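You operate a simulated robot arm through the tools that you are given. There is no shell and no other tool. Be economical: measure what you need, move in short steps, check, and stop when the job is done.

You run a simulated robot arm. Do the job below in one go: nothing can be reset, and whatever is moved stays where it is left.

JOB
Measure the lot 60 bush in the caliper and fit it into the bore of that size.
Fine: slide the jaw fully open again before you lift the bush out.

Only the result counts: the job must be done as asked and must still hold three seconds after the hand-in. Knocking over, shifting, dropping, spilling or breaking anything else fails it.

ROBOT AND FRAMES
A 7-joint arm with a two-finger parallel gripper, fixed in place. Base frame: the origin is at the foot of the arm, x ahead of it, y to its left, z up; the work surface is at about z = 780. Units: mm, degrees, N and s.
With the tool pointing down near the work surface it reaches from about 300 to 700 mm from the base axis. Its first joint turns from -66.0 to 66.0 degrees. Payload 1.57 kg.
The tool frame sits at the grasp point between the pads (the TCP): z along the fingers, y along the line on which they close. The tips reach 30 mm beyond it. The gripper opens to 110 mm. The fingers are 24 mm wide and 12 mm thick; the gripper's body (48 by 112 mm) begins 78 mm behind the TCP.
Orientation is that of the tool frame in the base frame, as a unit quaternion [x, y, z, w]. With the fingers straight down and closing along the base's y, the tool's x points along the base's -x, its y along +y and its z along -z.

CONTROLS
- The arm moves only by the tool move_arm. Its argument "increments" is a list that holds one entry, the list of rows, each a list of 7 numbers: the gripper command, from -1 (fully open) to 1 (shut), values between in proportion, then the shift along the tool's x, y, z in units of 30 mm (1.0 is 30 mm), then the turn, a rotation vector about the tool's x, y, z in units of 6 degrees (1.0 is 6 degrees). In form: [[[jaw, x, y, z, rx, ry, rz], ...]]. A call has 1 to 10 rows; each row shifts and turns the commanded pose from where the row before left it, along the tool's axes as they then stand. A call with a number of a shift or a turn outside -1 to 1 is refused whole. Each row takes 0.2 s and may step no farther than 50 mm and 8.6 degrees from the row before; otherwise, or with a gripper value out of range, the whole call is refused. Where a pose cannot be reached the arm comes as near as it can. A force on the tool above 90 N (or 10 N above the force at the start of the call, whichever is more), or a blocked arm, ends the call early, and 0.2 s more pass. The fingers move at their own pace (about 108 mm/s each) and stop on an object; they squeeze with about 27 N. The grip force told is the motor's: it shows also when the fingers shut on nothing. Time passes only in rows, and 0.2 s behind the last, so rows that do not move let the fingers close. It gives the time, the measured TCP pose, the force on the tool (base axes), the opening and the grip force at its end, in the units of the frame above (readings bear some noise).
- Cameras (640 x 400 px; columns grow to the right, rows downward): "scene" is fixed at [168.5, -394.1, 1415]; the picture's right is [0.80, -0.61, 0.00], its down [-0.37, -0.48, -0.80] and it looks along [0.48, 0.63, -0.60] (base axes); focal length 352 px, centre (320, 200). "wrist" rides on the gripper at [70, 16, -141] in the tool frame; the picture's right is [-0.23, 0.97, 0.00], its down [-0.86, -0.20, -0.48] and it looks along [-0.47, -0.11, 0.88] (tool axes); focal length 222 px, centre (320, 200). There is no depth. A picture from a camera that has moved, and an enlarged one, comes with that camera's place and axes in the base frame and with its lens. The place of the scene camera against the robot may be out by one fixed shift of up to 18 mm in any direction.
- get_image(camera): a new picture of that camera. The clock stands still meanwhile.
- enlarge(camera, box): a new picture of the part [left, top, right, bottom] of that camera's present view, enlarged. The clock stands still meanwhile.
- hand_in(): hands the job in; it is judged then, once.

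Go step by step. Nothing tells you positions but the pictures and the camera data: compare them with the known pose of the tool, close in by small moves and look again before you grip or let go. The budget is 120 turns and 68 pictures, counting those below and the enlarged ones. Unless the task says otherwise, let go and move clear before handing in.

The tools are called as name(argument=value, ...) on one line, values as JSON. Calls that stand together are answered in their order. move_arm: Moves the arm, as the interface text tells. Its arguments: {"type":"object","properties":{"increments":{"type":"array"}},"required":["increments"]} The other tools are called the same way: get_image (camera) takes a picture; enlarge (camera, box) takes an enlarged picture of a part of a camera's view; hand_in () hands the job in.

At the start:

```text
t: 0.0
ee_pos: [425.8, -4.4, 1012.8]
tcp_rot: [0.0, 1.0, 0.0, 0.0]
contact_force: [0.6, 0.1, 0.1]
opening: 110.1
gripper_force: 0.1
```

scene: 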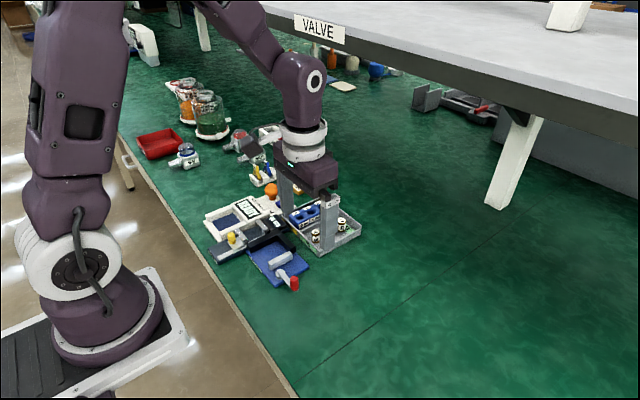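
wrist: 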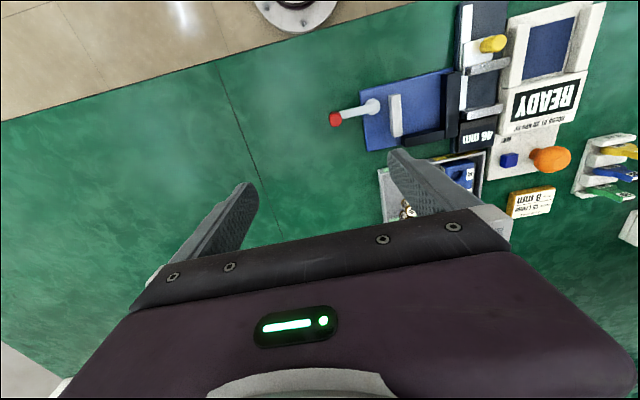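

I see a bench with a caliper, a tray with bushes, and a bore block near x≈430, y≈50. I'll look closer at both.

enlarge(camera="scene", box=[190, 150, 370, 300])

enlarge(camera="wrist", box=[320, 0, 640, 240])

```text
2.67 times, centred on (280, 225) of scene
camera zoom: at [168.5, -394.1, 1415.0], right [0.8, -0.61, 0.0], down [-0.37, -0.48, -0.8], along [0.48, 0.63, -0.6], focal length 940 px, centre (427, 133)
```

zoom: 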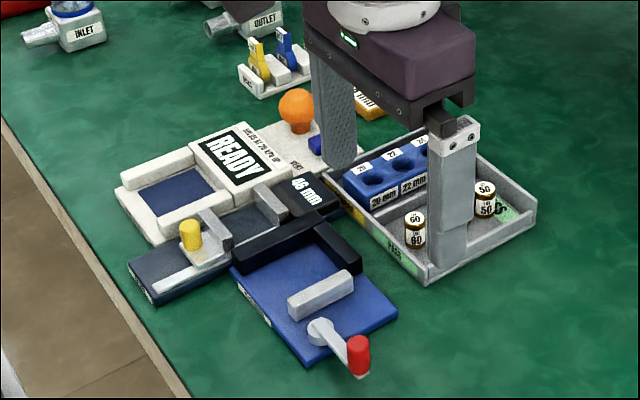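

```text
1.67 times, centred on (480, 120) of wrist
camera zoom: at [356.9, 12.1, 1152.9], right [0.23, 0.97, 0.0], down [0.86, -0.2, 0.48], along [0.47, -0.11, -0.88], focal length 370 px, centre (53, 333)
```

zoom: 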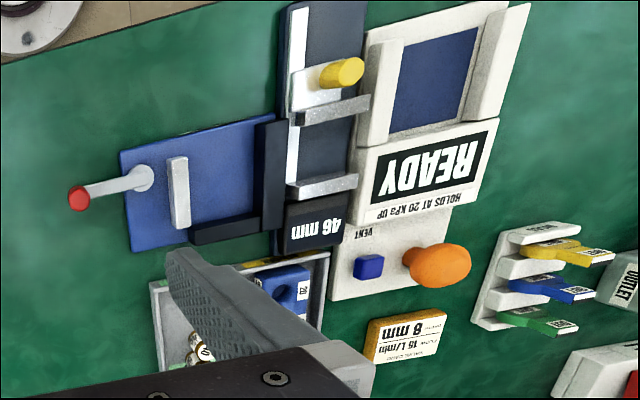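

The caliper reads 46 mm (open), the tray with bushes lot 60 / lot 50 and the bore block is at about (600,150). I'll move over it for a better view.

move_arm(increments=[[[-1, -0.7, 0.8, 0, 0, 0, 0], [-1, -0.7, 0.8, 0, 0, 0, 0], [-1, -0.7, 0.8, 0, 0, 0, 0], [-1, -0.7, 0.8, 0, 0, 0, 0], [-1, -0.7, 0.8, 0, 0, 0, 0], [-1, -0.7, 0.8, 0, 0, 0, 0], [-1, 0, 0, 0, 0, 0, 0]]])

get_image(camera="wrist")

enlarge(camera="scene", box=[200, 170, 370, 300])

```text
t: 1.6
ee_pos: [553.3, 140.6, 1011.5]
tcp_rot: [0.001, 1.0, 0.0, 0.0]
contact_force: [0.3, -0.6, -0.1]
opening: 110.2
gripper_force: 0.0
```

```text
63 pictures are left
camera wrist: at [483.1, 156.1, 1152.4], right [0.23, 0.97, 0.0], down [0.86, -0.2, 0.48], along [0.47, -0.11, -0.88], focal length 222 px, centre (320, 200)
```

wrist: 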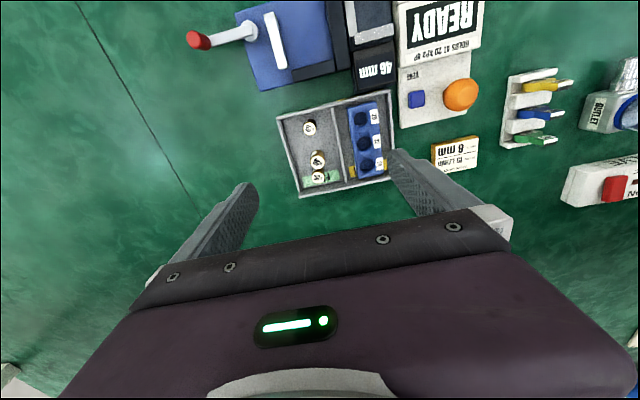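

```text
3.08 times, centred on (285, 235) of scene
camera zoom: at [168.5, -394.1, 1415.0], right [0.8, -0.61, 0.0], down [-0.37, -0.48, -0.8], along [0.48, 0.63, -0.6], focal length 1084 px, centre (428, 92)
```

zoom: 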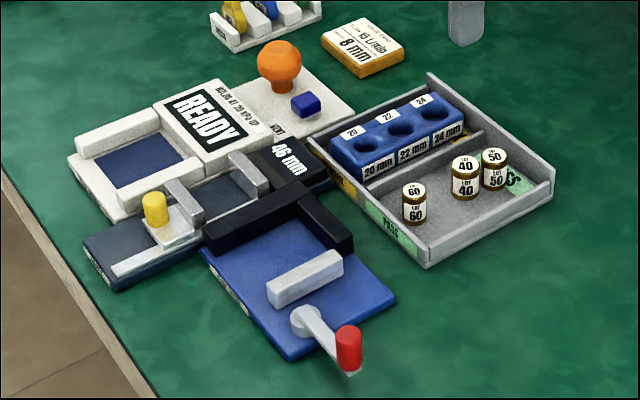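

enlarge(camera="wrist", box=[240, 0, 480, 200])

```text
2.00 times, centred on (360, 100) of wrist
camera zoom: at [483.1, 156.1, 1152.4], right [0.23, 0.97, 0.0], down [0.86, -0.2, 0.48], along [0.47, -0.11, -0.88], focal length 444 px, centre (240, 400)
```

zoom: 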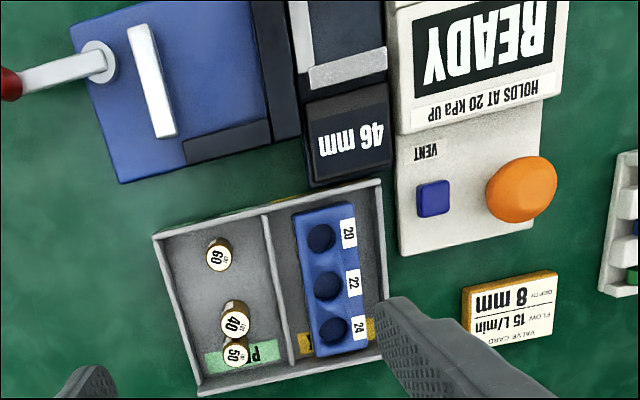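

enlarge(camera="scene", box=[215, 205, 295, 265])

enlarge(camera="scene", box=[280, 190, 360, 250])

```text
6.67 times, centred on (255, 235) of scene
camera zoom: at [168.5, -394.1, 1415.0], right [0.8, -0.61, 0.0], down [-0.37, -0.48, -0.8], along [0.48, 0.63, -0.6], focal length 2350 px, centre (753, -33)
```

zoom: 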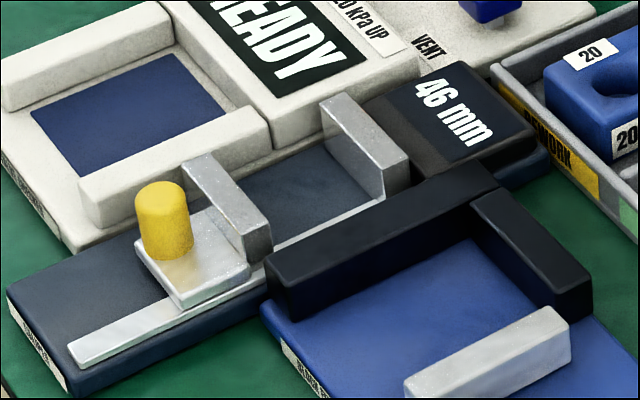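

```text
6.67 times, centred on (320, 220) of scene
camera zoom: at [168.5, -394.1, 1415.0], right [0.8, -0.61, 0.0], down [-0.37, -0.48, -0.8], along [0.48, 0.63, -0.6], focal length 2350 px, centre (320, 67)
```

zoom: 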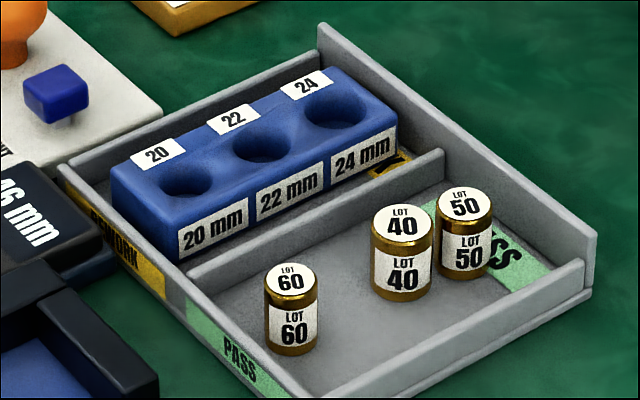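

Bore block has 20/22/24. I'll move to inspect the caliper pocket from above (about (420,225)).

move_arm(increments=[[[-1, 0.5, 0.65, 0.6, 0, 0, 0], [-1, 0.5, 0.65, 0.6, 0, 0, 0], [-1, 0.5, 0.65, 0.6, 0, 0, 0], [-1, 0.5, 0.65, 0.6, 0, 0, 0], [-1, 0, 0, 0, 0, 0, 0]]])

get_image(camera="wrist")

```text
t: 2.8
ee_pos: [490.7, 218.1, 940.9]
tcp_rot: [0.001, 1.0, 0.0, 0.001]
contact_force: [0.2, 0.7, 0.0]
opening: 110.0
gripper_force: 0.1
```

```text
58 pictures are left
camera wrist: at [420.7, 233.3, 1080.7], right [0.23, 0.97, 0.0], down [0.85, -0.2, 0.48], along [0.47, -0.11, -0.88], focal length 222 px, centre (320, 200)
```

wrist: 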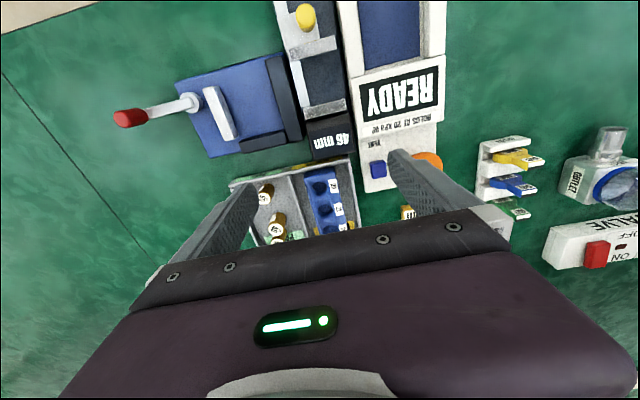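

enlarge(camera="wrist", box=[240, 0, 400, 100])

enlarge(camera="wrist", box=[230, 100, 390, 250])

```text
4.00 times, centred on (320, 50) of wrist
camera zoom: at [420.7, 233.3, 1080.7], right [0.23, 0.97, 0.0], down [0.85, -0.2, 0.48], along [0.47, -0.11, -0.88], focal length 888 px, centre (320, 800)
```

zoom: 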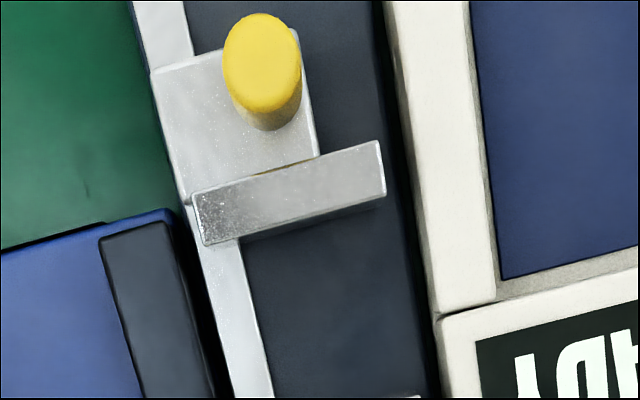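

```text
2.67 times, centred on (310, 175) of wrist
camera zoom: at [420.7, 233.3, 1080.7], right [0.23, 0.97, 0.0], down [0.85, -0.2, 0.48], along [0.47, -0.11, -0.88], focal length 592 px, centre (347, 267)
```

zoom: 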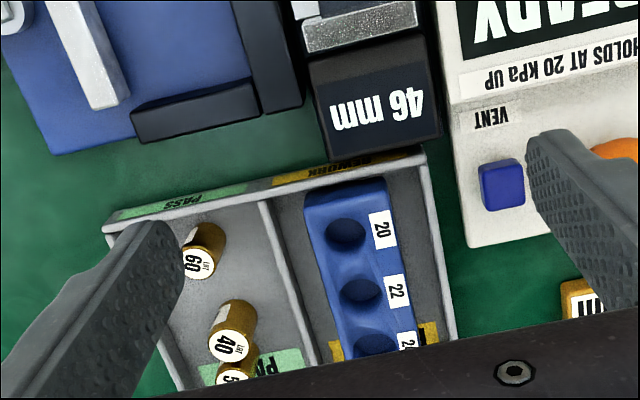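

Caliper lies with its axis along x: moving jaw face x≈399, fixed ≈445, jaws y≈209–255, knob near (372,232). Next I hover above the lot 60 bush with the fingers narrowed to about 40 mm.

move_arm(increments=[[[-1, -0.4, -0.7, 0, 0, 0, 0], [0.27, -0.4, -0.7, 0, 0, 0, 0], [0.27, -0.4, -0.7, 0.4, 0, 0, 0], [0.27, -0.3, -0.8, 0.5, 0, 0, 0], [0.27, 0, 0, 0.45, 0, 0, 0], [0.27, 0, 0, 0, 0, 0, 0]]])

get_image(camera="wrist")

```text
t: 4.2
ee_pos: [537.9, 130.8, 898.4]
tcp_rot: [0.0, 1.0, 0.0, 0.0]
contact_force: [-0.3, -0.3, -0.1]
opening: 40.3
gripper_force: 0.0
```

```text
55 pictures are left
camera wrist: at [467.7, 147.1, 1039.1], right [0.23, 0.97, 0.0], down [0.86, -0.2, 0.48], along [0.47, -0.11, -0.88], focal length 222 px, centre (320, 200)
```

wrist: 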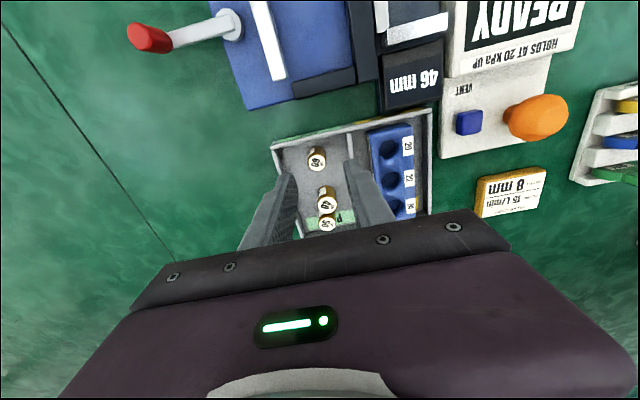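

enlarge(camera="wrist", box=[260, 100, 420, 240])

enlarge(camera="scene", box=[280, 180, 370, 250])

```text
2.86 times, centred on (340, 170) of wrist
camera zoom: at [467.7, 147.1, 1039.1], right [0.23, 0.97, 0.0], down [0.86, -0.2, 0.48], along [0.47, -0.11, -0.88], focal length 635 px, centre (263, 286)
```

zoom: 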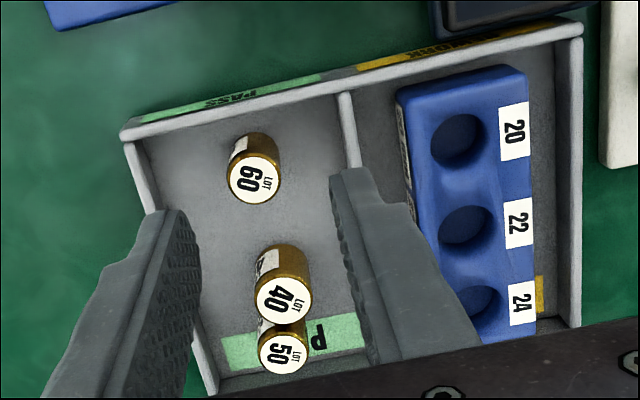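

```text
5.71 times, centred on (325, 215) of scene
camera zoom: at [168.5, -394.1, 1415.0], right [0.8, -0.61, 0.0], down [-0.37, -0.48, -0.8], along [0.48, 0.63, -0.6], focal length 2014 px, centre (291, 114)
```

zoom: 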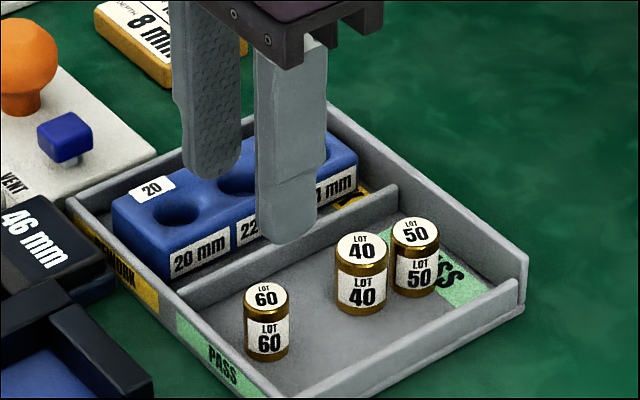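

Triangulation puts the lot 60 bush top at about (541,127,815). I'll centre on it, lower partly and check.

move_arm(increments=[[[0.36, -0.1, -0.13, 0.4, 0, 0, 0], [0.36, 0, 0, 0.7, 0, 0, 0], [0.36, 0, 0, 0, 0, 0, 0]]])

enlarge(camera="wrist", box=[260, 110, 390, 230])

enlarge(camera="scene", box=[290, 190, 350, 240])

```text
t: 5.0
ee_pos: [539.8, 126.2, 866.8]
tcp_rot: [0.001, 1.0, 0.0, 0.0]
contact_force: [-0.2, -0.7, 0.4]
opening: 35.2
gripper_force: 0.0
```

```text
3.33 times, centred on (325, 170) of wrist
camera zoom: at [470.8, 142.9, 1006.5], right [0.23, 0.97, 0.0], down [0.85, -0.2, 0.48], along [0.47, -0.11, -0.88], focal length 740 px, centre (303, 300)
```

zoom: 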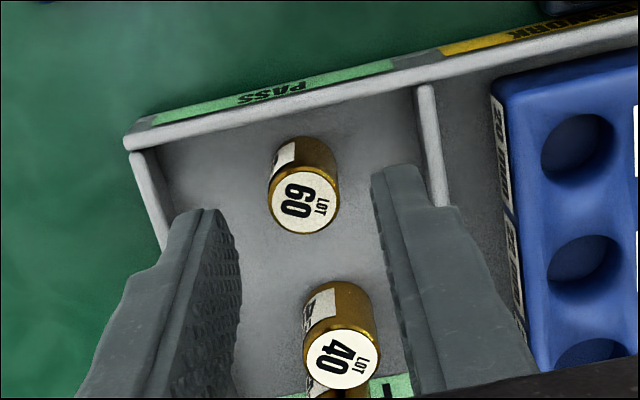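

```text
8.00 times, centred on (320, 215) of scene
camera zoom: at [168.5, -394.1, 1415.0], right [0.8, -0.61, 0.0], down [-0.37, -0.48, -0.8], along [0.48, 0.63, -0.6], focal length 2820 px, centre (320, 80)
```

zoom: 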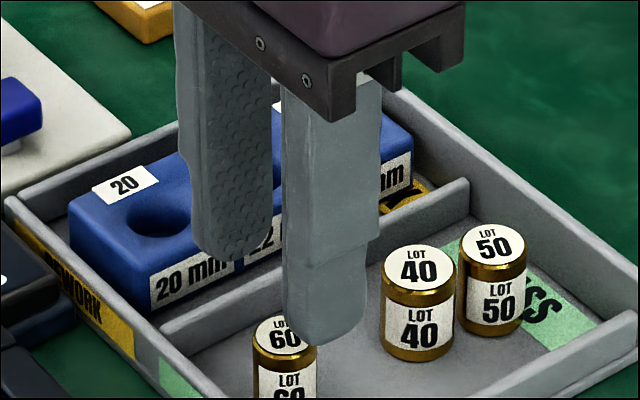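

The bush is centred in y and about 2 mm further in x. I'll correct, lower to tip z≈799 and look.

move_arm(increments=[[[0.36, -0.07, -0.01, 0.3, 0, 0, 0], [0.36, 0, 0, 0.5, 0, 0, 0], [0.36, 0, 0, 0.46, 0, 0, 0], [0.36, 0, 0, 0, 0, 0, 0]]])

enlarge(camera="wrist", box=[260, 110, 390, 230])

enlarge(camera="scene", box=[290, 200, 350, 250])

```text
t: 6.0
ee_pos: [543.7, 127.3, 826.6]
tcp_rot: [0.0, 1.0, 0.001, -0.001]
contact_force: [-0.1, 0.4, -0.7]
opening: 35.1
gripper_force: 0.0
```

```text
3.33 times, centred on (325, 170) of wrist
camera zoom: at [473.2, 142.8, 968.8], right [0.23, 0.97, 0.0], down [0.85, -0.2, 0.48], along [0.47, -0.11, -0.88], focal length 740 px, centre (303, 300)
```

zoom: 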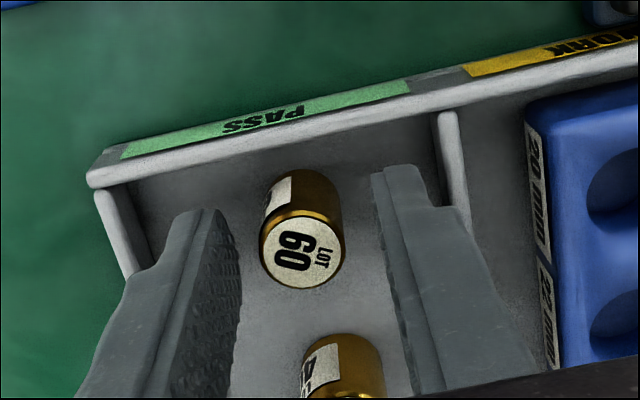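

```text
8.00 times, centred on (320, 225) of scene
camera zoom: at [168.5, -394.1, 1415.0], right [0.8, -0.61, 0.0], down [-0.37, -0.48, -0.8], along [0.48, 0.63, -0.6], focal length 2820 px, centre (320, 0)
```

zoom: 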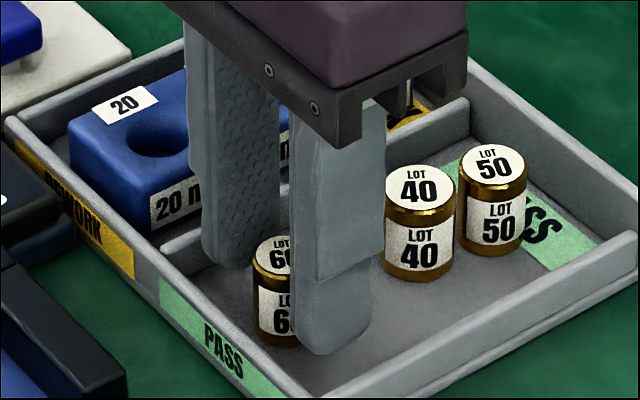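

Aligned: bush is between the pads. Close the gripper.

move_arm(increments=[[[1, 0, 0, 0, 0, 0, 0], [1, 0, 0, 0, 0, 0, 0], [1, 0, 0, 0, 0, 0, 0]]])

enlarge(camera="wrist", box=[260, 110, 390, 230])

```text
t: 6.8
ee_pos: [541.3, 126.6, 827.4]
tcp_rot: [0.0, 1.0, 0.0, 0.0]
contact_force: [-1.0, -0.4, -0.3]
opening: 18.4
gripper_force: 26.4
```

```text
3.33 times, centred on (325, 170) of wrist
camera zoom: at [473.1, 142.8, 968.9], right [0.23, 0.97, 0.0], down [0.86, -0.2, 0.48], along [0.47, -0.11, -0.88], focal length 740 px, centre (303, 300)
```

zoom: 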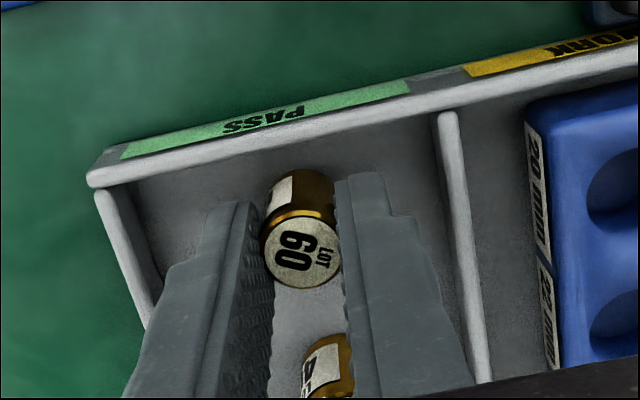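

Gripped (18.4 mm). Lift and carry to above the caliper pocket at about (422,232).

move_arm(increments=[[[1, 0, 0, -0.6, 0, 0, 0], [1, 0, 0, -0.9, 0, 0, 0], [1, 0, 0, -0.9, 0, 0, 0], [1, 0.8, 0.7, 0, 0, 0, 0], [1, 0.8, 0.7, 0, 0, 0, 0], [1, 0.8, 0.7, 0, 0, 0, 0], [1, 0.8, 0.7, 0, 0, 0, 0], [1, 0.8, 0.7, 0, 0, 0, 0], [1, 0, 0, 0, 0, 0, 0]]])

get_image(camera="wrist")

enlarge(camera="scene", box=[210, 170, 320, 260])

```text
t: 8.8
ee_pos: [420.0, 230.1, 901.3]
tcp_rot: [0.0, 1.0, 0.0, 0.0]
contact_force: [-0.5, 0.3, -1.0]
opening: 18.5
gripper_force: 27.1
```

```text
47 pictures are left
camera wrist: at [350.5, 246.0, 1042.0], right [0.23, 0.97, 0.0], down [0.85, -0.2, 0.48], along [0.47, -0.11, -0.88], focal length 222 px, centre (320, 200)
```

wrist: 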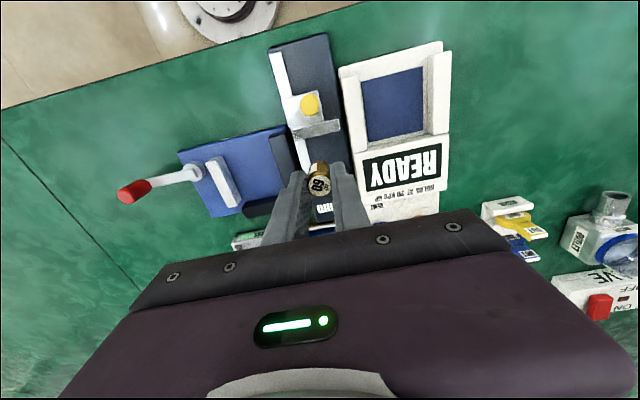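

```text
4.44 times, centred on (265, 215) of scene
camera zoom: at [168.5, -394.1, 1415.0], right [0.8, -0.61, 0.0], down [-0.37, -0.48, -0.8], along [0.48, 0.63, -0.6], focal length 1566 px, centre (564, 133)
```

zoom: 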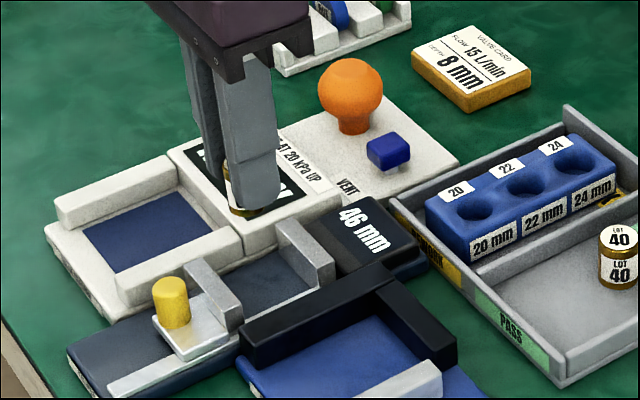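

enlarge(camera="wrist", box=[240, 60, 380, 230])

```text
2.35 times, centred on (310, 145) of wrist
camera zoom: at [350.5, 246.0, 1042.0], right [0.23, 0.97, 0.0], down [0.85, -0.2, 0.48], along [0.47, -0.11, -0.88], focal length 523 px, centre (344, 329)
```

zoom: 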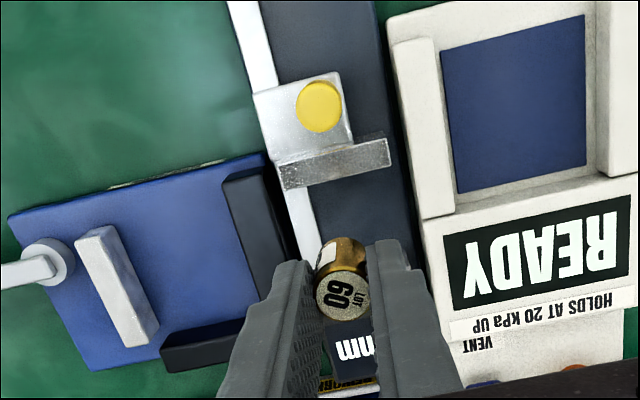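

Pocket: jaws at x≈398.5 and 444.5, y 207–255, clear width y 200–265. I'll go to (427,232) and lower to just above the bed.

move_arm(increments=[[[1, -0.22, 0.07, 0, 0, 0, 0], [1, 0, 0, 0.8, 0, 0, 0], [1, 0, 0, 0.7, 0, 0, 0], [1, 0, 0, 0, 0, 0, 0]]])

enlarge(camera="wrist", box=[240, 60, 400, 230])

enlarge(camera="scene", box=[220, 195, 300, 255])

```text
t: 9.8
ee_pos: [427.0, 232.1, 854.8]
tcp_rot: [0.0, 1.0, 0.0, 0.0]
contact_force: [0.6, -0.7, -0.9]
opening: 18.6
gripper_force: 26.8
```

```text
2.35 times, centred on (320, 145) of wrist
camera zoom: at [358.3, 249.2, 995.8], right [0.23, 0.97, 0.0], down [0.86, -0.2, 0.48], along [0.47, -0.11, -0.88], focal length 523 px, centre (320, 329)
```

zoom: 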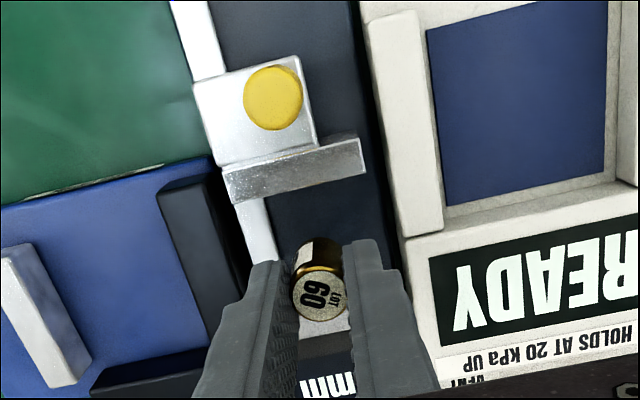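

```text
6.67 times, centred on (260, 225) of scene
camera zoom: at [168.5, -394.1, 1415.0], right [0.8, -0.61, 0.0], down [-0.37, -0.48, -0.8], along [0.48, 0.63, -0.6], focal length 2350 px, centre (720, 33)
```

zoom: 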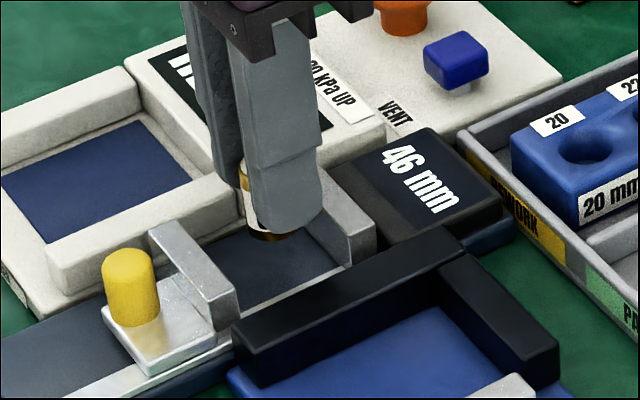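

Clear of both jaws; I'll lower slowly until the bush meets the bed.

move_arm(increments=[[[1, 0, 0, 0.3, 0, 0, 0], [1, 0, 0, 0.1, 0, 0, 0], [1, 0, 0, 0.07, 0, 0, 0], [1, 0, 0, 0.05, 0, 0, 0], [1, 0, 0, 0.05, 0, 0, 0], [1, 0, 0, 0, 0, 0, 0]]])

enlarge(camera="scene", box=[230, 200, 290, 245])

```text
t: 11.2
ee_pos: [428.2, 233.4, 838.8]
tcp_rot: [0.001, 1.0, 0.001, -0.001]
contact_force: [0.1, 0.2, -0.2]
opening: 18.7
gripper_force: 26.7
```

```text
8.89 times, centred on (260, 222) of scene
camera zoom: at [168.5, -394.1, 1415.0], right [0.8, -0.61, 0.0], down [-0.37, -0.48, -0.8], along [0.48, 0.63, -0.6], focal length 3133 px, centre (853, 0)
```

zoom: 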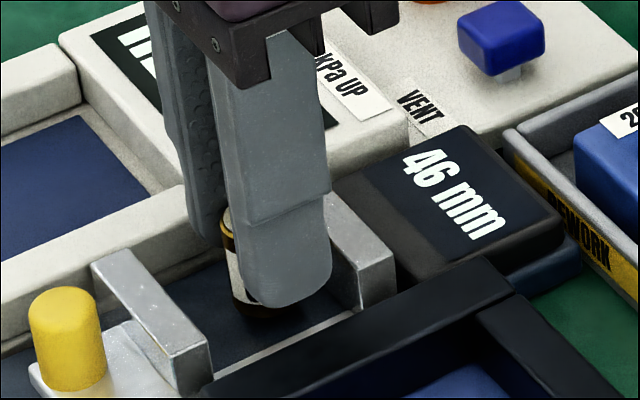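

move_arm(increments=[[[1, 0, 0, 0.05, 0, 0, 0], [1, 0, 0, 0.05, 0, 0, 0], [1, 0, 0, 0.04, 0, 0, 0], [1, 0, 0, 0.04, 0, 0, 0], [1, 0, 0, 0, 0, 0, 0]]])

```text
t: 12.4
ee_pos: [428.7, 233.7, 833.3]
tcp_rot: [0.0, 1.0, 0.0, 0.001]
contact_force: [-3.2, -1.4, 22.9]
opening: 18.8
gripper_force: 26.8
```

Seated on the bed at TCP z≈834. Ease the load, then release to 30 mm and look.

move_arm(increments=[[[1, 0, 0, -0.03, 0, 0, 0], [0.45, 0, 0, 0, 0, 0, 0], [0.45, 0, 0, 0, 0, 0, 0]]])

enlarge(camera="wrist", box=[240, 60, 400, 230])

```text
t: 13.2
ee_pos: [429.2, 234.9, 834.7]
tcp_rot: [0.0, 1.0, 0.0, 0.0]
contact_force: [-0.5, 0.0, 0.5]
opening: 30.5
gripper_force: 0.0
```

```text
2.35 times, centred on (320, 145) of wrist
camera zoom: at [359.8, 249.6, 974.8], right [0.23, 0.97, 0.0], down [0.86, -0.2, 0.48], along [0.47, -0.11, -0.88], focal length 523 px, centre (320, 329)
```

zoom: 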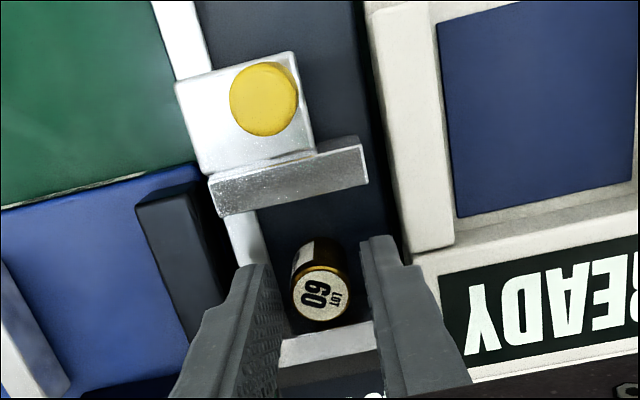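

Bush stands in the pocket. I'll rise clear and go over the knob at (368.5,232).

move_arm(increments=[[[0.45, 0, 0, -0.4, 0, 0, 0], [0.45, 0, 0, -1, 0, 0, 0], [0.45, 0.7, -0.02, 0, 0, 0, 0], [0.45, 0.7, -0.03, 0, 0, 0, 0], [0.45, 0.62, 0, 0, 0, 0, 0], [0.45, 0, 0, 0, 0, 0, 0]]])

enlarge(camera="wrist", box=[240, 100, 400, 230])

enlarge(camera="scene", box=[220, 195, 300, 255])

```text
t: 14.6
ee_pos: [369.9, 233.5, 875.7]
tcp_rot: [-0.001, 1.0, 0.0, 0.0]
contact_force: [-0.2, -0.6, 0.4]
opening: 30.2
gripper_force: 0.2
```

```text
3.08 times, centred on (320, 165) of wrist
camera zoom: at [299.1, 249.5, 1016.0], right [0.23, 0.97, 0.0], down [0.85, -0.2, 0.48], along [0.47, -0.11, -0.88], focal length 684 px, centre (320, 308)
```

zoom: 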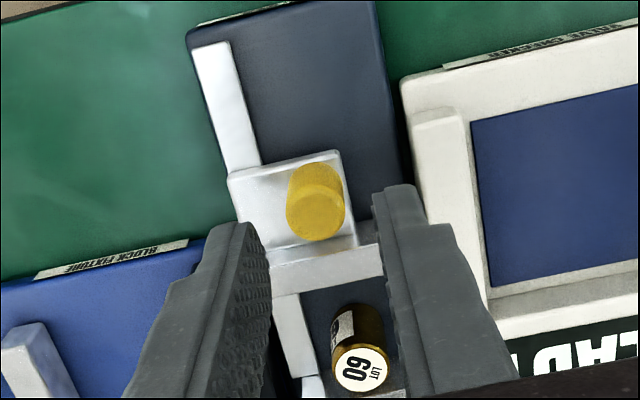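

```text
6.67 times, centred on (260, 225) of scene
camera zoom: at [168.5, -394.1, 1415.0], right [0.8, -0.61, 0.0], down [-0.37, -0.48, -0.8], along [0.48, 0.63, -0.6], focal length 2350 px, centre (720, 33)
```

zoom: 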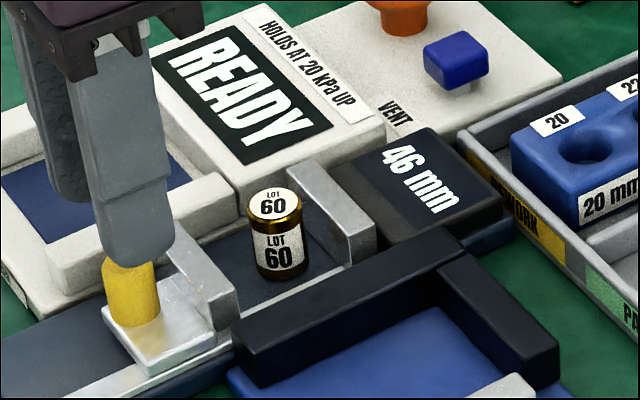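

Nearly centred on the knob; small correction, then descend beside it.

move_arm(increments=[[[0.45, -0.03, -0.07, 0.5, 0, 0, 0], [0.45, 0, 0, 0.5, 0, 0, 0], [0.45, 0, 0, 0.2, 0, 0, 0], [0.45, 0, 0, 0.1, 0, 0, 0], [0.45, 0, 0, 0, 0, 0, 0]]])

enlarge(camera="wrist", box=[240, 100, 400, 230])

enlarge(camera="scene", box=[220, 195, 300, 255])

```text
t: 15.8
ee_pos: [369.2, 229.7, 837.5]
tcp_rot: [0.001, 1.0, 0.001, -0.001]
contact_force: [0.5, -0.3, 0.7]
opening: 30.1
gripper_force: 0.0
```

```text
3.08 times, centred on (320, 165) of wrist
camera zoom: at [300.2, 246.6, 977.9], right [0.23, 0.97, 0.0], down [0.85, -0.2, 0.48], along [0.47, -0.11, -0.88], focal length 684 px, centre (320, 308)
```

zoom: 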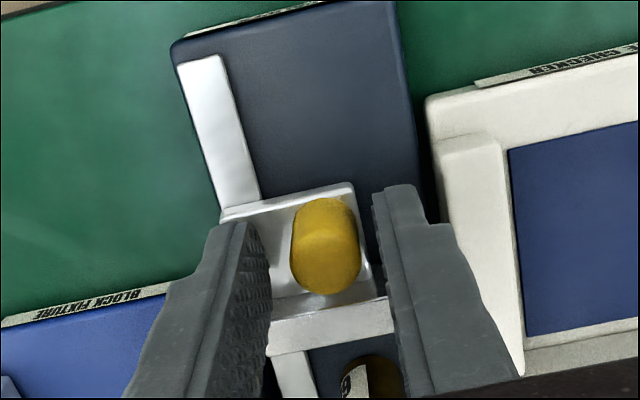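

```text
6.67 times, centred on (260, 225) of scene
camera zoom: at [168.5, -394.1, 1415.0], right [0.8, -0.61, 0.0], down [-0.37, -0.48, -0.8], along [0.48, 0.63, -0.6], focal length 2350 px, centre (720, 33)
```

zoom: 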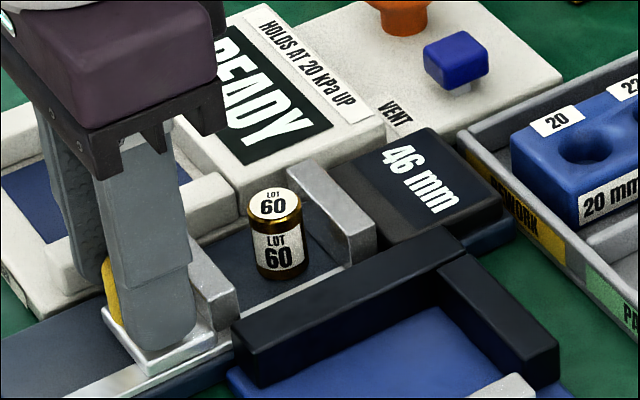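

Knob between the pads; grip it.

move_arm(increments=[[[1, 0, 0, 0, 0, 0, 0], [1, 0, 0, 0, 0, 0, 0]]])

```text
t: 16.4
ee_pos: [368.3, 229.7, 837.3]
tcp_rot: [-0.001, 1.0, 0.0, 0.0]
contact_force: [0.3, 7.6, 0.2]
opening: 16.8
gripper_force: 27.0
```

Shift y +1 mm to relieve side load, then slide the jaw toward +x.

move_arm(increments=[[[1, 0, 0.04, 0, 0, 0, 0], [1, -0.15, 0, 0, 0, 0, 0], [1, -0.2, 0, 0, 0, 0, 0], [1, -0.2, 0, 0, 0, 0, 0], [1, 0, 0, 0, 0, 0, 0]]])

enlarge(camera="scene", box=[220, 195, 300, 255])

```text
t: 17.6
ee_pos: [385.6, 232.0, 837.6]
tcp_rot: [0.0, 1.0, -0.001, 0.0]
contact_force: [-0.2, 0.6, 0.3]
opening: 16.9
gripper_force: 27.2
```

```text
6.67 times, centred on (260, 225) of scene
camera zoom: at [168.6, -394.0, 1415.0], right [0.8, -0.61, 0.0], down [-0.37, -0.48, -0.8], along [0.48, 0.63, -0.6], focal length 2350 px, centre (720, 33)
```

zoom: 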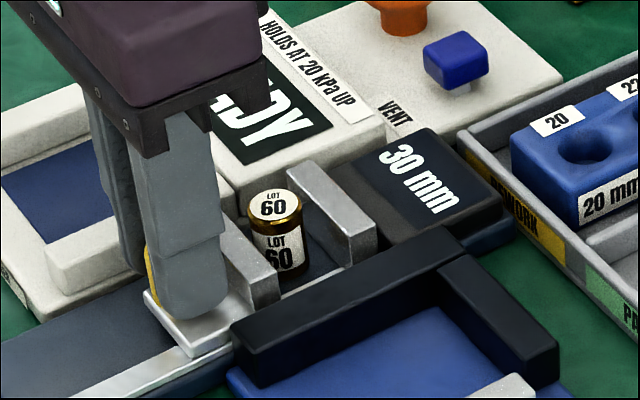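

Display reads 30 mm; keep closing in small steps.

move_arm(increments=[[[1, -0.1, 0, 0, 0, 0, 0], [1, -0.06, 0, 0, 0, 0, 0], [1, -0.05, 0, 0, 0, 0, 0], [1, -0.05, 0, 0, 0, 0, 0], [1, -0.04, 0, 0, 0, 0, 0], [1, -0.03, 0, 0, 0, 0, 0], [1, 0, 0, 0, 0, 0, 0]]])

enlarge(camera="scene", box=[240, 195, 300, 240])

```text
t: 19.2
ee_pos: [395.5, 232.0, 838.1]
tcp_rot: [0.0, 1.0, 0.0, 0.0]
contact_force: [-0.6, -0.4, 4.9]
opening: 16.8
gripper_force: 26.6
```

```text
8.89 times, centred on (270, 218) of scene
camera zoom: at [168.4, -394.1, 1415.0], right [0.8, -0.61, 0.0], down [-0.37, -0.48, -0.8], along [0.48, 0.63, -0.6], focal length 3133 px, centre (764, 44)
```

zoom: 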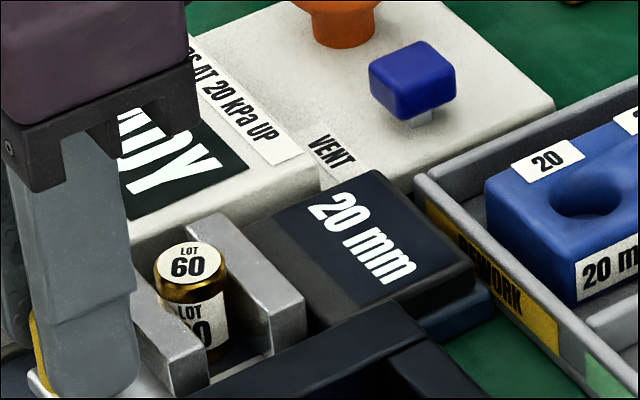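

Display reads 20 mm, but no firm resistance yet; I'll press a bit more to be sure the jaws touch the bush.

move_arm(increments=[[[1, -0.03, 0, 0, 0, 0, 0], [1, -0.03, 0, 0, 0, 0, 0], [1, -0.03, 0, 0, 0, 0, 0], [1, 0, 0, 0, 0, 0, 0]]])

enlarge(camera="scene", box=[240, 195, 300, 240])

```text
t: 20.2
ee_pos: [398.1, 231.1, 838.5]
tcp_rot: [0.0, 1.0, 0.0, 0.0]
contact_force: [-8.9, 0.1, -1.4]
opening: 17.1
gripper_force: 27.4
```

```text
8.89 times, centred on (270, 218) of scene
camera zoom: at [168.3, -394.0, 1415.0], right [0.8, -0.61, 0.0], down [-0.37, -0.48, -0.8], along [0.48, 0.63, -0.6], focal length 3133 px, centre (764, 44)
```

zoom: 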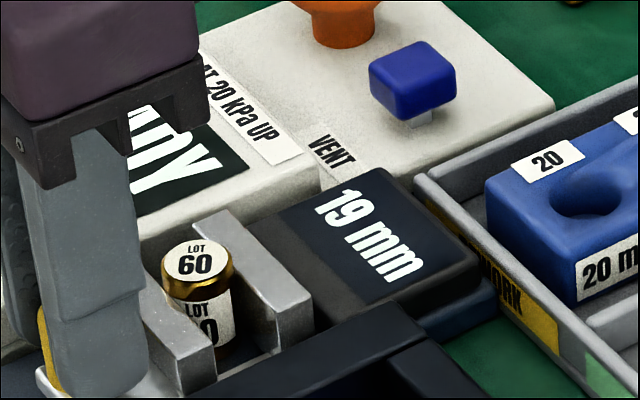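

The jaws are now tight on the bush: it measures 19–20 mm, so the 20 mm bore. The caliper body seems to have crept slightly; now I slide the jaw back open in steps.

move_arm(increments=[[[1, 0.1, 0, 0, 0, 0, 0], [1, 0.15, 0, 0, 0, 0, 0], [1, 0.2, 0, 0, 0, 0, 0], [1, 0.2, 0, 0, 0, 0, 0], [1, 0.15, 0, 0, 0, 0, 0], [1, 0.06, 0, 0, 0, 0, 0], [1, 0, 0, 0, 0, 0, 0]]])

enlarge(camera="scene", box=[220, 195, 300, 255])

```text
t: 21.8
ee_pos: [372.9, 230.8, 836.9]
tcp_rot: [0.0, 1.0, 0.0, 0.0]
contact_force: [-0.4, -0.5, 21.6]
opening: 17.0
gripper_force: 26.7
```

```text
6.67 times, centred on (260, 225) of scene
camera zoom: at [168.2, -394.2, 1415.0], right [0.8, -0.61, 0.0], down [-0.37, -0.48, -0.8], along [0.48, 0.63, -0.6], focal length 2350 px, centre (720, 33)
```

zoom: 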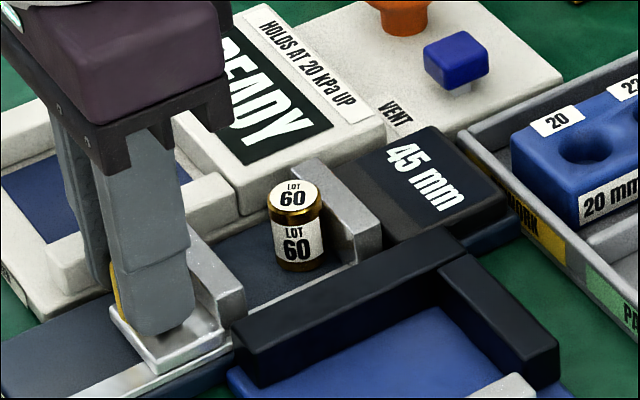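

Display 45; the caliper has crept about 2 mm in +x. Opening to the stop and a touch more will bring it back to where it was.

move_arm(increments=[[[1, 0, 0, -0.03, 0, 0, 0], [1, 0.04, 0, 0, 0, 0, 0], [1, 0.03, 0, 0, 0, 0, 0], [1, 0.03, 0, 0, 0, 0, 0], [1, 0, 0, 0, 0, 0, 0]]])

enlarge(camera="scene", box=[220, 195, 300, 255])

```text
t: 23.0
ee_pos: [369.0, 231.0, 837.3]
tcp_rot: [0.0, 1.0, 0.001, 0.0]
contact_force: [1.8, 1.8, 0.4]
opening: 16.9
gripper_force: 26.7
```

```text
6.67 times, centred on (260, 225) of scene
camera zoom: at [168.7, -394.0, 1415.0], right [0.8, -0.61, 0.0], down [-0.37, -0.48, -0.8], along [0.48, 0.63, -0.6], focal length 2350 px, centre (720, 33)
```

zoom: 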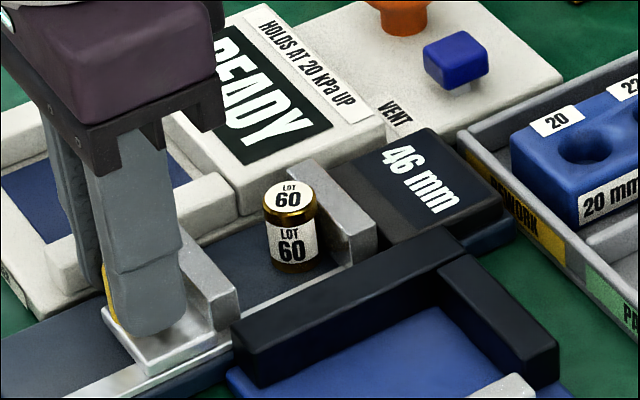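

Fully open at 46 mm and the caliper is back in its original place. Release the knob, rise, and move over the bush.

move_arm(increments=[[[0.45, 0, 0, 0, 0, 0, 0], [0.45, 0, 0, 0, 0, 0, 0], [0.45, 0, 0, -0.5, 0, 0, 0], [0.45, 0, 0, -0.9, 0, 0, 0], [0.45, -0.7, 0.04, 0, 0, 0, 0], [0.45, -0.7, 0.04, 0, 0, 0, 0], [0.45, -0.6, 0, 0, 0, 0, 0], [0.45, 0, 0, 0, 0, 0, 0]]])

enlarge(camera="wrist", box=[240, 100, 400, 230])

enlarge(camera="scene", box=[220, 195, 300, 255])

```text
t: 24.8
ee_pos: [428.9, 234.5, 882.3]
tcp_rot: [0.0, 1.0, 0.0, 0.0]
contact_force: [-0.3, -0.2, -0.5]
opening: 30.4
gripper_force: 0.1
```

```text
3.08 times, centred on (320, 165) of wrist
camera zoom: at [360.8, 250.8, 1022.3], right [0.23, 0.97, 0.0], down [0.86, -0.2, 0.48], along [0.47, -0.11, -0.88], focal length 684 px, centre (320, 308)
```

zoom: 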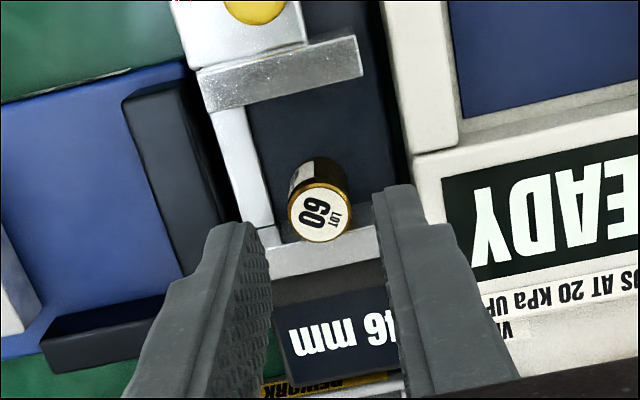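

```text
6.67 times, centred on (260, 225) of scene
camera zoom: at [168.5, -394.1, 1415.0], right [0.8, -0.61, 0.0], down [-0.37, -0.48, -0.8], along [0.48, 0.63, -0.6], focal length 2350 px, centre (720, 33)
```

zoom: 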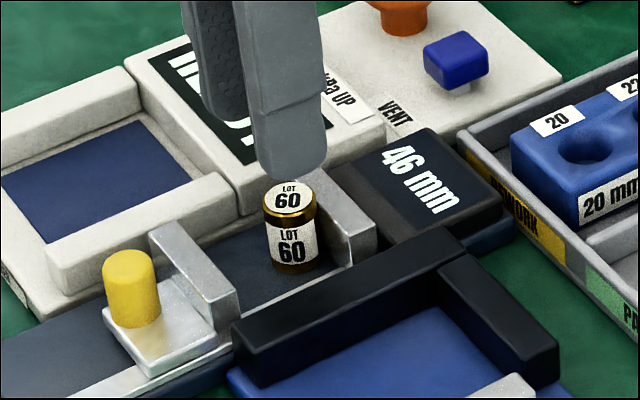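

Bush now rests against the fixed jaw at x≈434.5. I'll grip it about 4 mm off-centre so the fingers stay clear of the fixed jaw.

move_arm(increments=[[[0.45, -0.02, -0.05, 0.5, 0, 0, 0], [0.45, 0, 0, 0.5, 0, 0, 0], [0.45, 0, 0, 0.3, 0, 0, 0], [0.45, 0, 0, 0.25, 0, 0, 0], [0.45, 0, 0, 0, 0, 0, 0]]])

enlarge(camera="wrist", box=[240, 100, 400, 230])

```text
t: 26.0
ee_pos: [430.5, 233.2, 833.9]
tcp_rot: [0.0, 1.0, -0.001, 0.0]
contact_force: [0.4, 0.0, 0.1]
opening: 30.4
gripper_force: 0.0
```

```text
3.08 times, centred on (320, 165) of wrist
camera zoom: at [361.2, 249.8, 975.0], right [0.23, 0.97, 0.0], down [0.86, -0.2, 0.48], along [0.47, -0.11, -0.88], focal length 684 px, centre (320, 308)
```

zoom: 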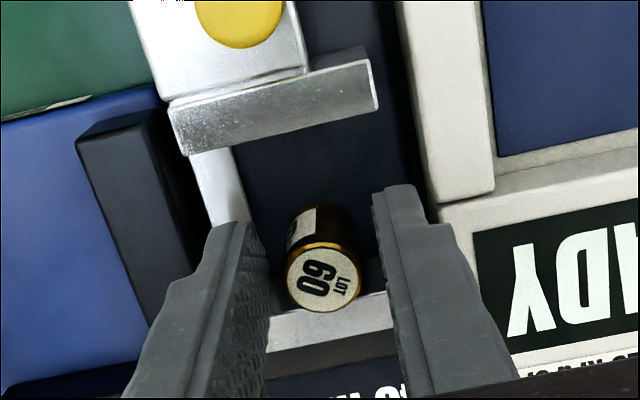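

move_arm(increments=[[[1, 0, 0, 0, 0, 0, 0], [1, 0, 0, 0, 0, 0, 0], [1, 0, 0, 0, 0, 0, 0]]])

```text
t: 26.8
ee_pos: [430.1, 234.6, 835.1]
tcp_rot: [-0.001, 1.0, 0.001, 0.0]
contact_force: [-0.4, 0.5, -0.2]
opening: 18.9
gripper_force: 27.6
```

Gripped. Lift and carry to above the 20 mm bore at about (545,202).

move_arm(increments=[[[1, 0, 0, -0.5, 0, 0, 0], [1, 0, 0, -0.9, 0, 0, 0], [1, 0, 0, -0.5, 0, 0, 0], [1, -0.8, -0.2, 0, 0, 0, 0], [1, -0.8, -0.2, 0, 0, 0, 0], [1, -0.8, -0.25, 0, 0, 0, 0], [1, -0.7, -0.25, 0, 0, 0, 0], [1, -0.6, -0.18, 0, 0, 0, 0], [1, 0, 0, 0, 0, 0, 0]]])

enlarge(camera="wrist", box=[240, 100, 400, 230])

enlarge(camera="scene", box=[230, 190, 350, 270])

```text
t: 28.8
ee_pos: [542.3, 200.0, 890.3]
tcp_rot: [0.0, 1.0, 0.001, -0.001]
contact_force: [1.2, -0.8, -0.7]
opening: 18.8
gripper_force: 27.3
```

```text
3.08 times, centred on (320, 165) of wrist
camera zoom: at [472.7, 216.4, 1031.3], right [0.23, 0.97, 0.0], down [0.86, -0.2, 0.48], along [0.47, -0.11, -0.88], focal length 684 px, centre (320, 308)
```

zoom: 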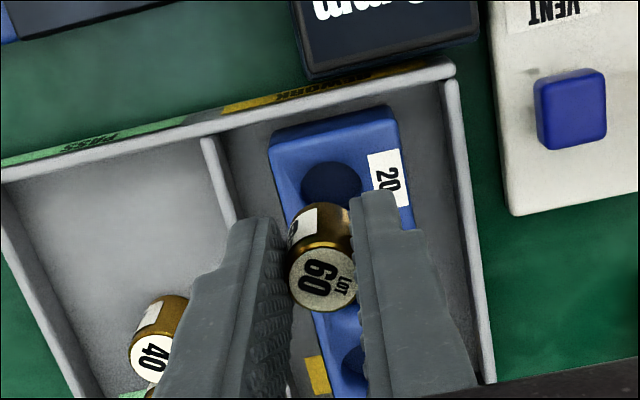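

```text
5.00 times, centred on (290, 230) of scene
camera zoom: at [168.5, -394.1, 1415.0], right [0.8, -0.61, 0.0], down [-0.37, -0.48, -0.8], along [0.48, 0.63, -0.6], focal length 1762 px, centre (470, 50)
```

zoom: 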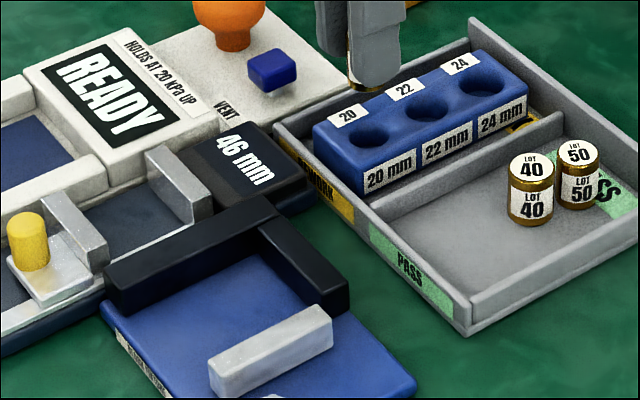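

Descend to just above the block with a correction (−1.5, +2.7).

move_arm(increments=[[[1, 0.05, 0.09, 0.4, 0, 0, 0], [1, 0, 0, 0.4, 0, 0, 0], [1, 0, 0, 0.2, 0, 0, 0], [1, 0, 0, 0, 0, 0, 0]]])

enlarge(camera="wrist", box=[270, 110, 370, 190])

enlarge(camera="scene", box=[280, 190, 340, 235])

```text
t: 29.8
ee_pos: [540.0, 202.6, 861.2]
tcp_rot: [-0.001, 1.0, 0.0, 0.0]
contact_force: [0.0, -0.2, -0.7]
opening: 18.6
gripper_force: 27.4
```

```text
5.00 times, centred on (320, 150) of wrist
camera zoom: at [470.1, 219.0, 1001.3], right [0.23, 0.97, 0.0], down [0.86, -0.2, 0.48], along [0.47, -0.11, -0.88], focal length 1111 px, centre (320, 450)
```

zoom: 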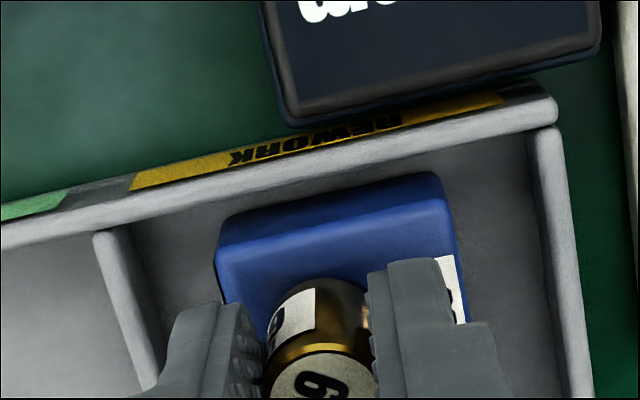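

```text
8.89 times, centred on (310, 212) of scene
camera zoom: at [168.5, -394.1, 1415.0], right [0.8, -0.61, 0.0], down [-0.37, -0.48, -0.8], along [0.48, 0.63, -0.6], focal length 3133 px, centre (409, 89)
```

zoom: 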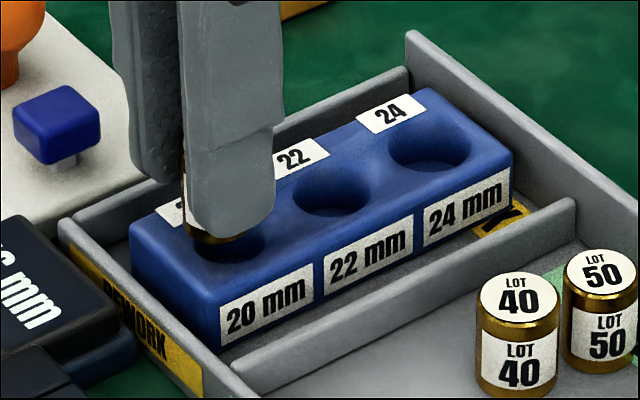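

enlarge(camera="scene", box=[292, 200, 316, 216])

```text
16.00 times, centred on (304, 208) of scene
camera zoom: at [168.5, -394.1, 1415.0], right [0.8, -0.61, 0.0], down [-0.37, -0.48, -0.8], along [0.48, 0.63, -0.6], focal length 5639 px, centre (576, 72)
```

zoom: 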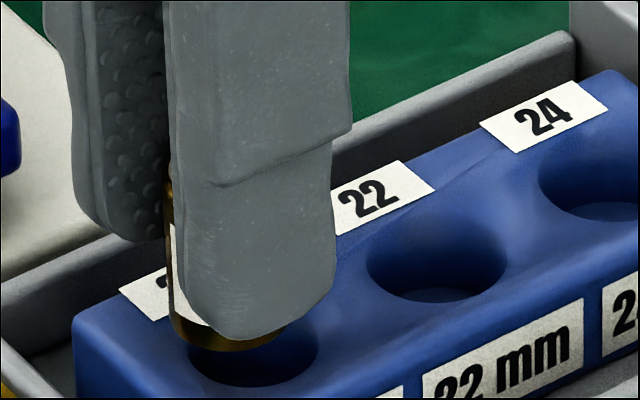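

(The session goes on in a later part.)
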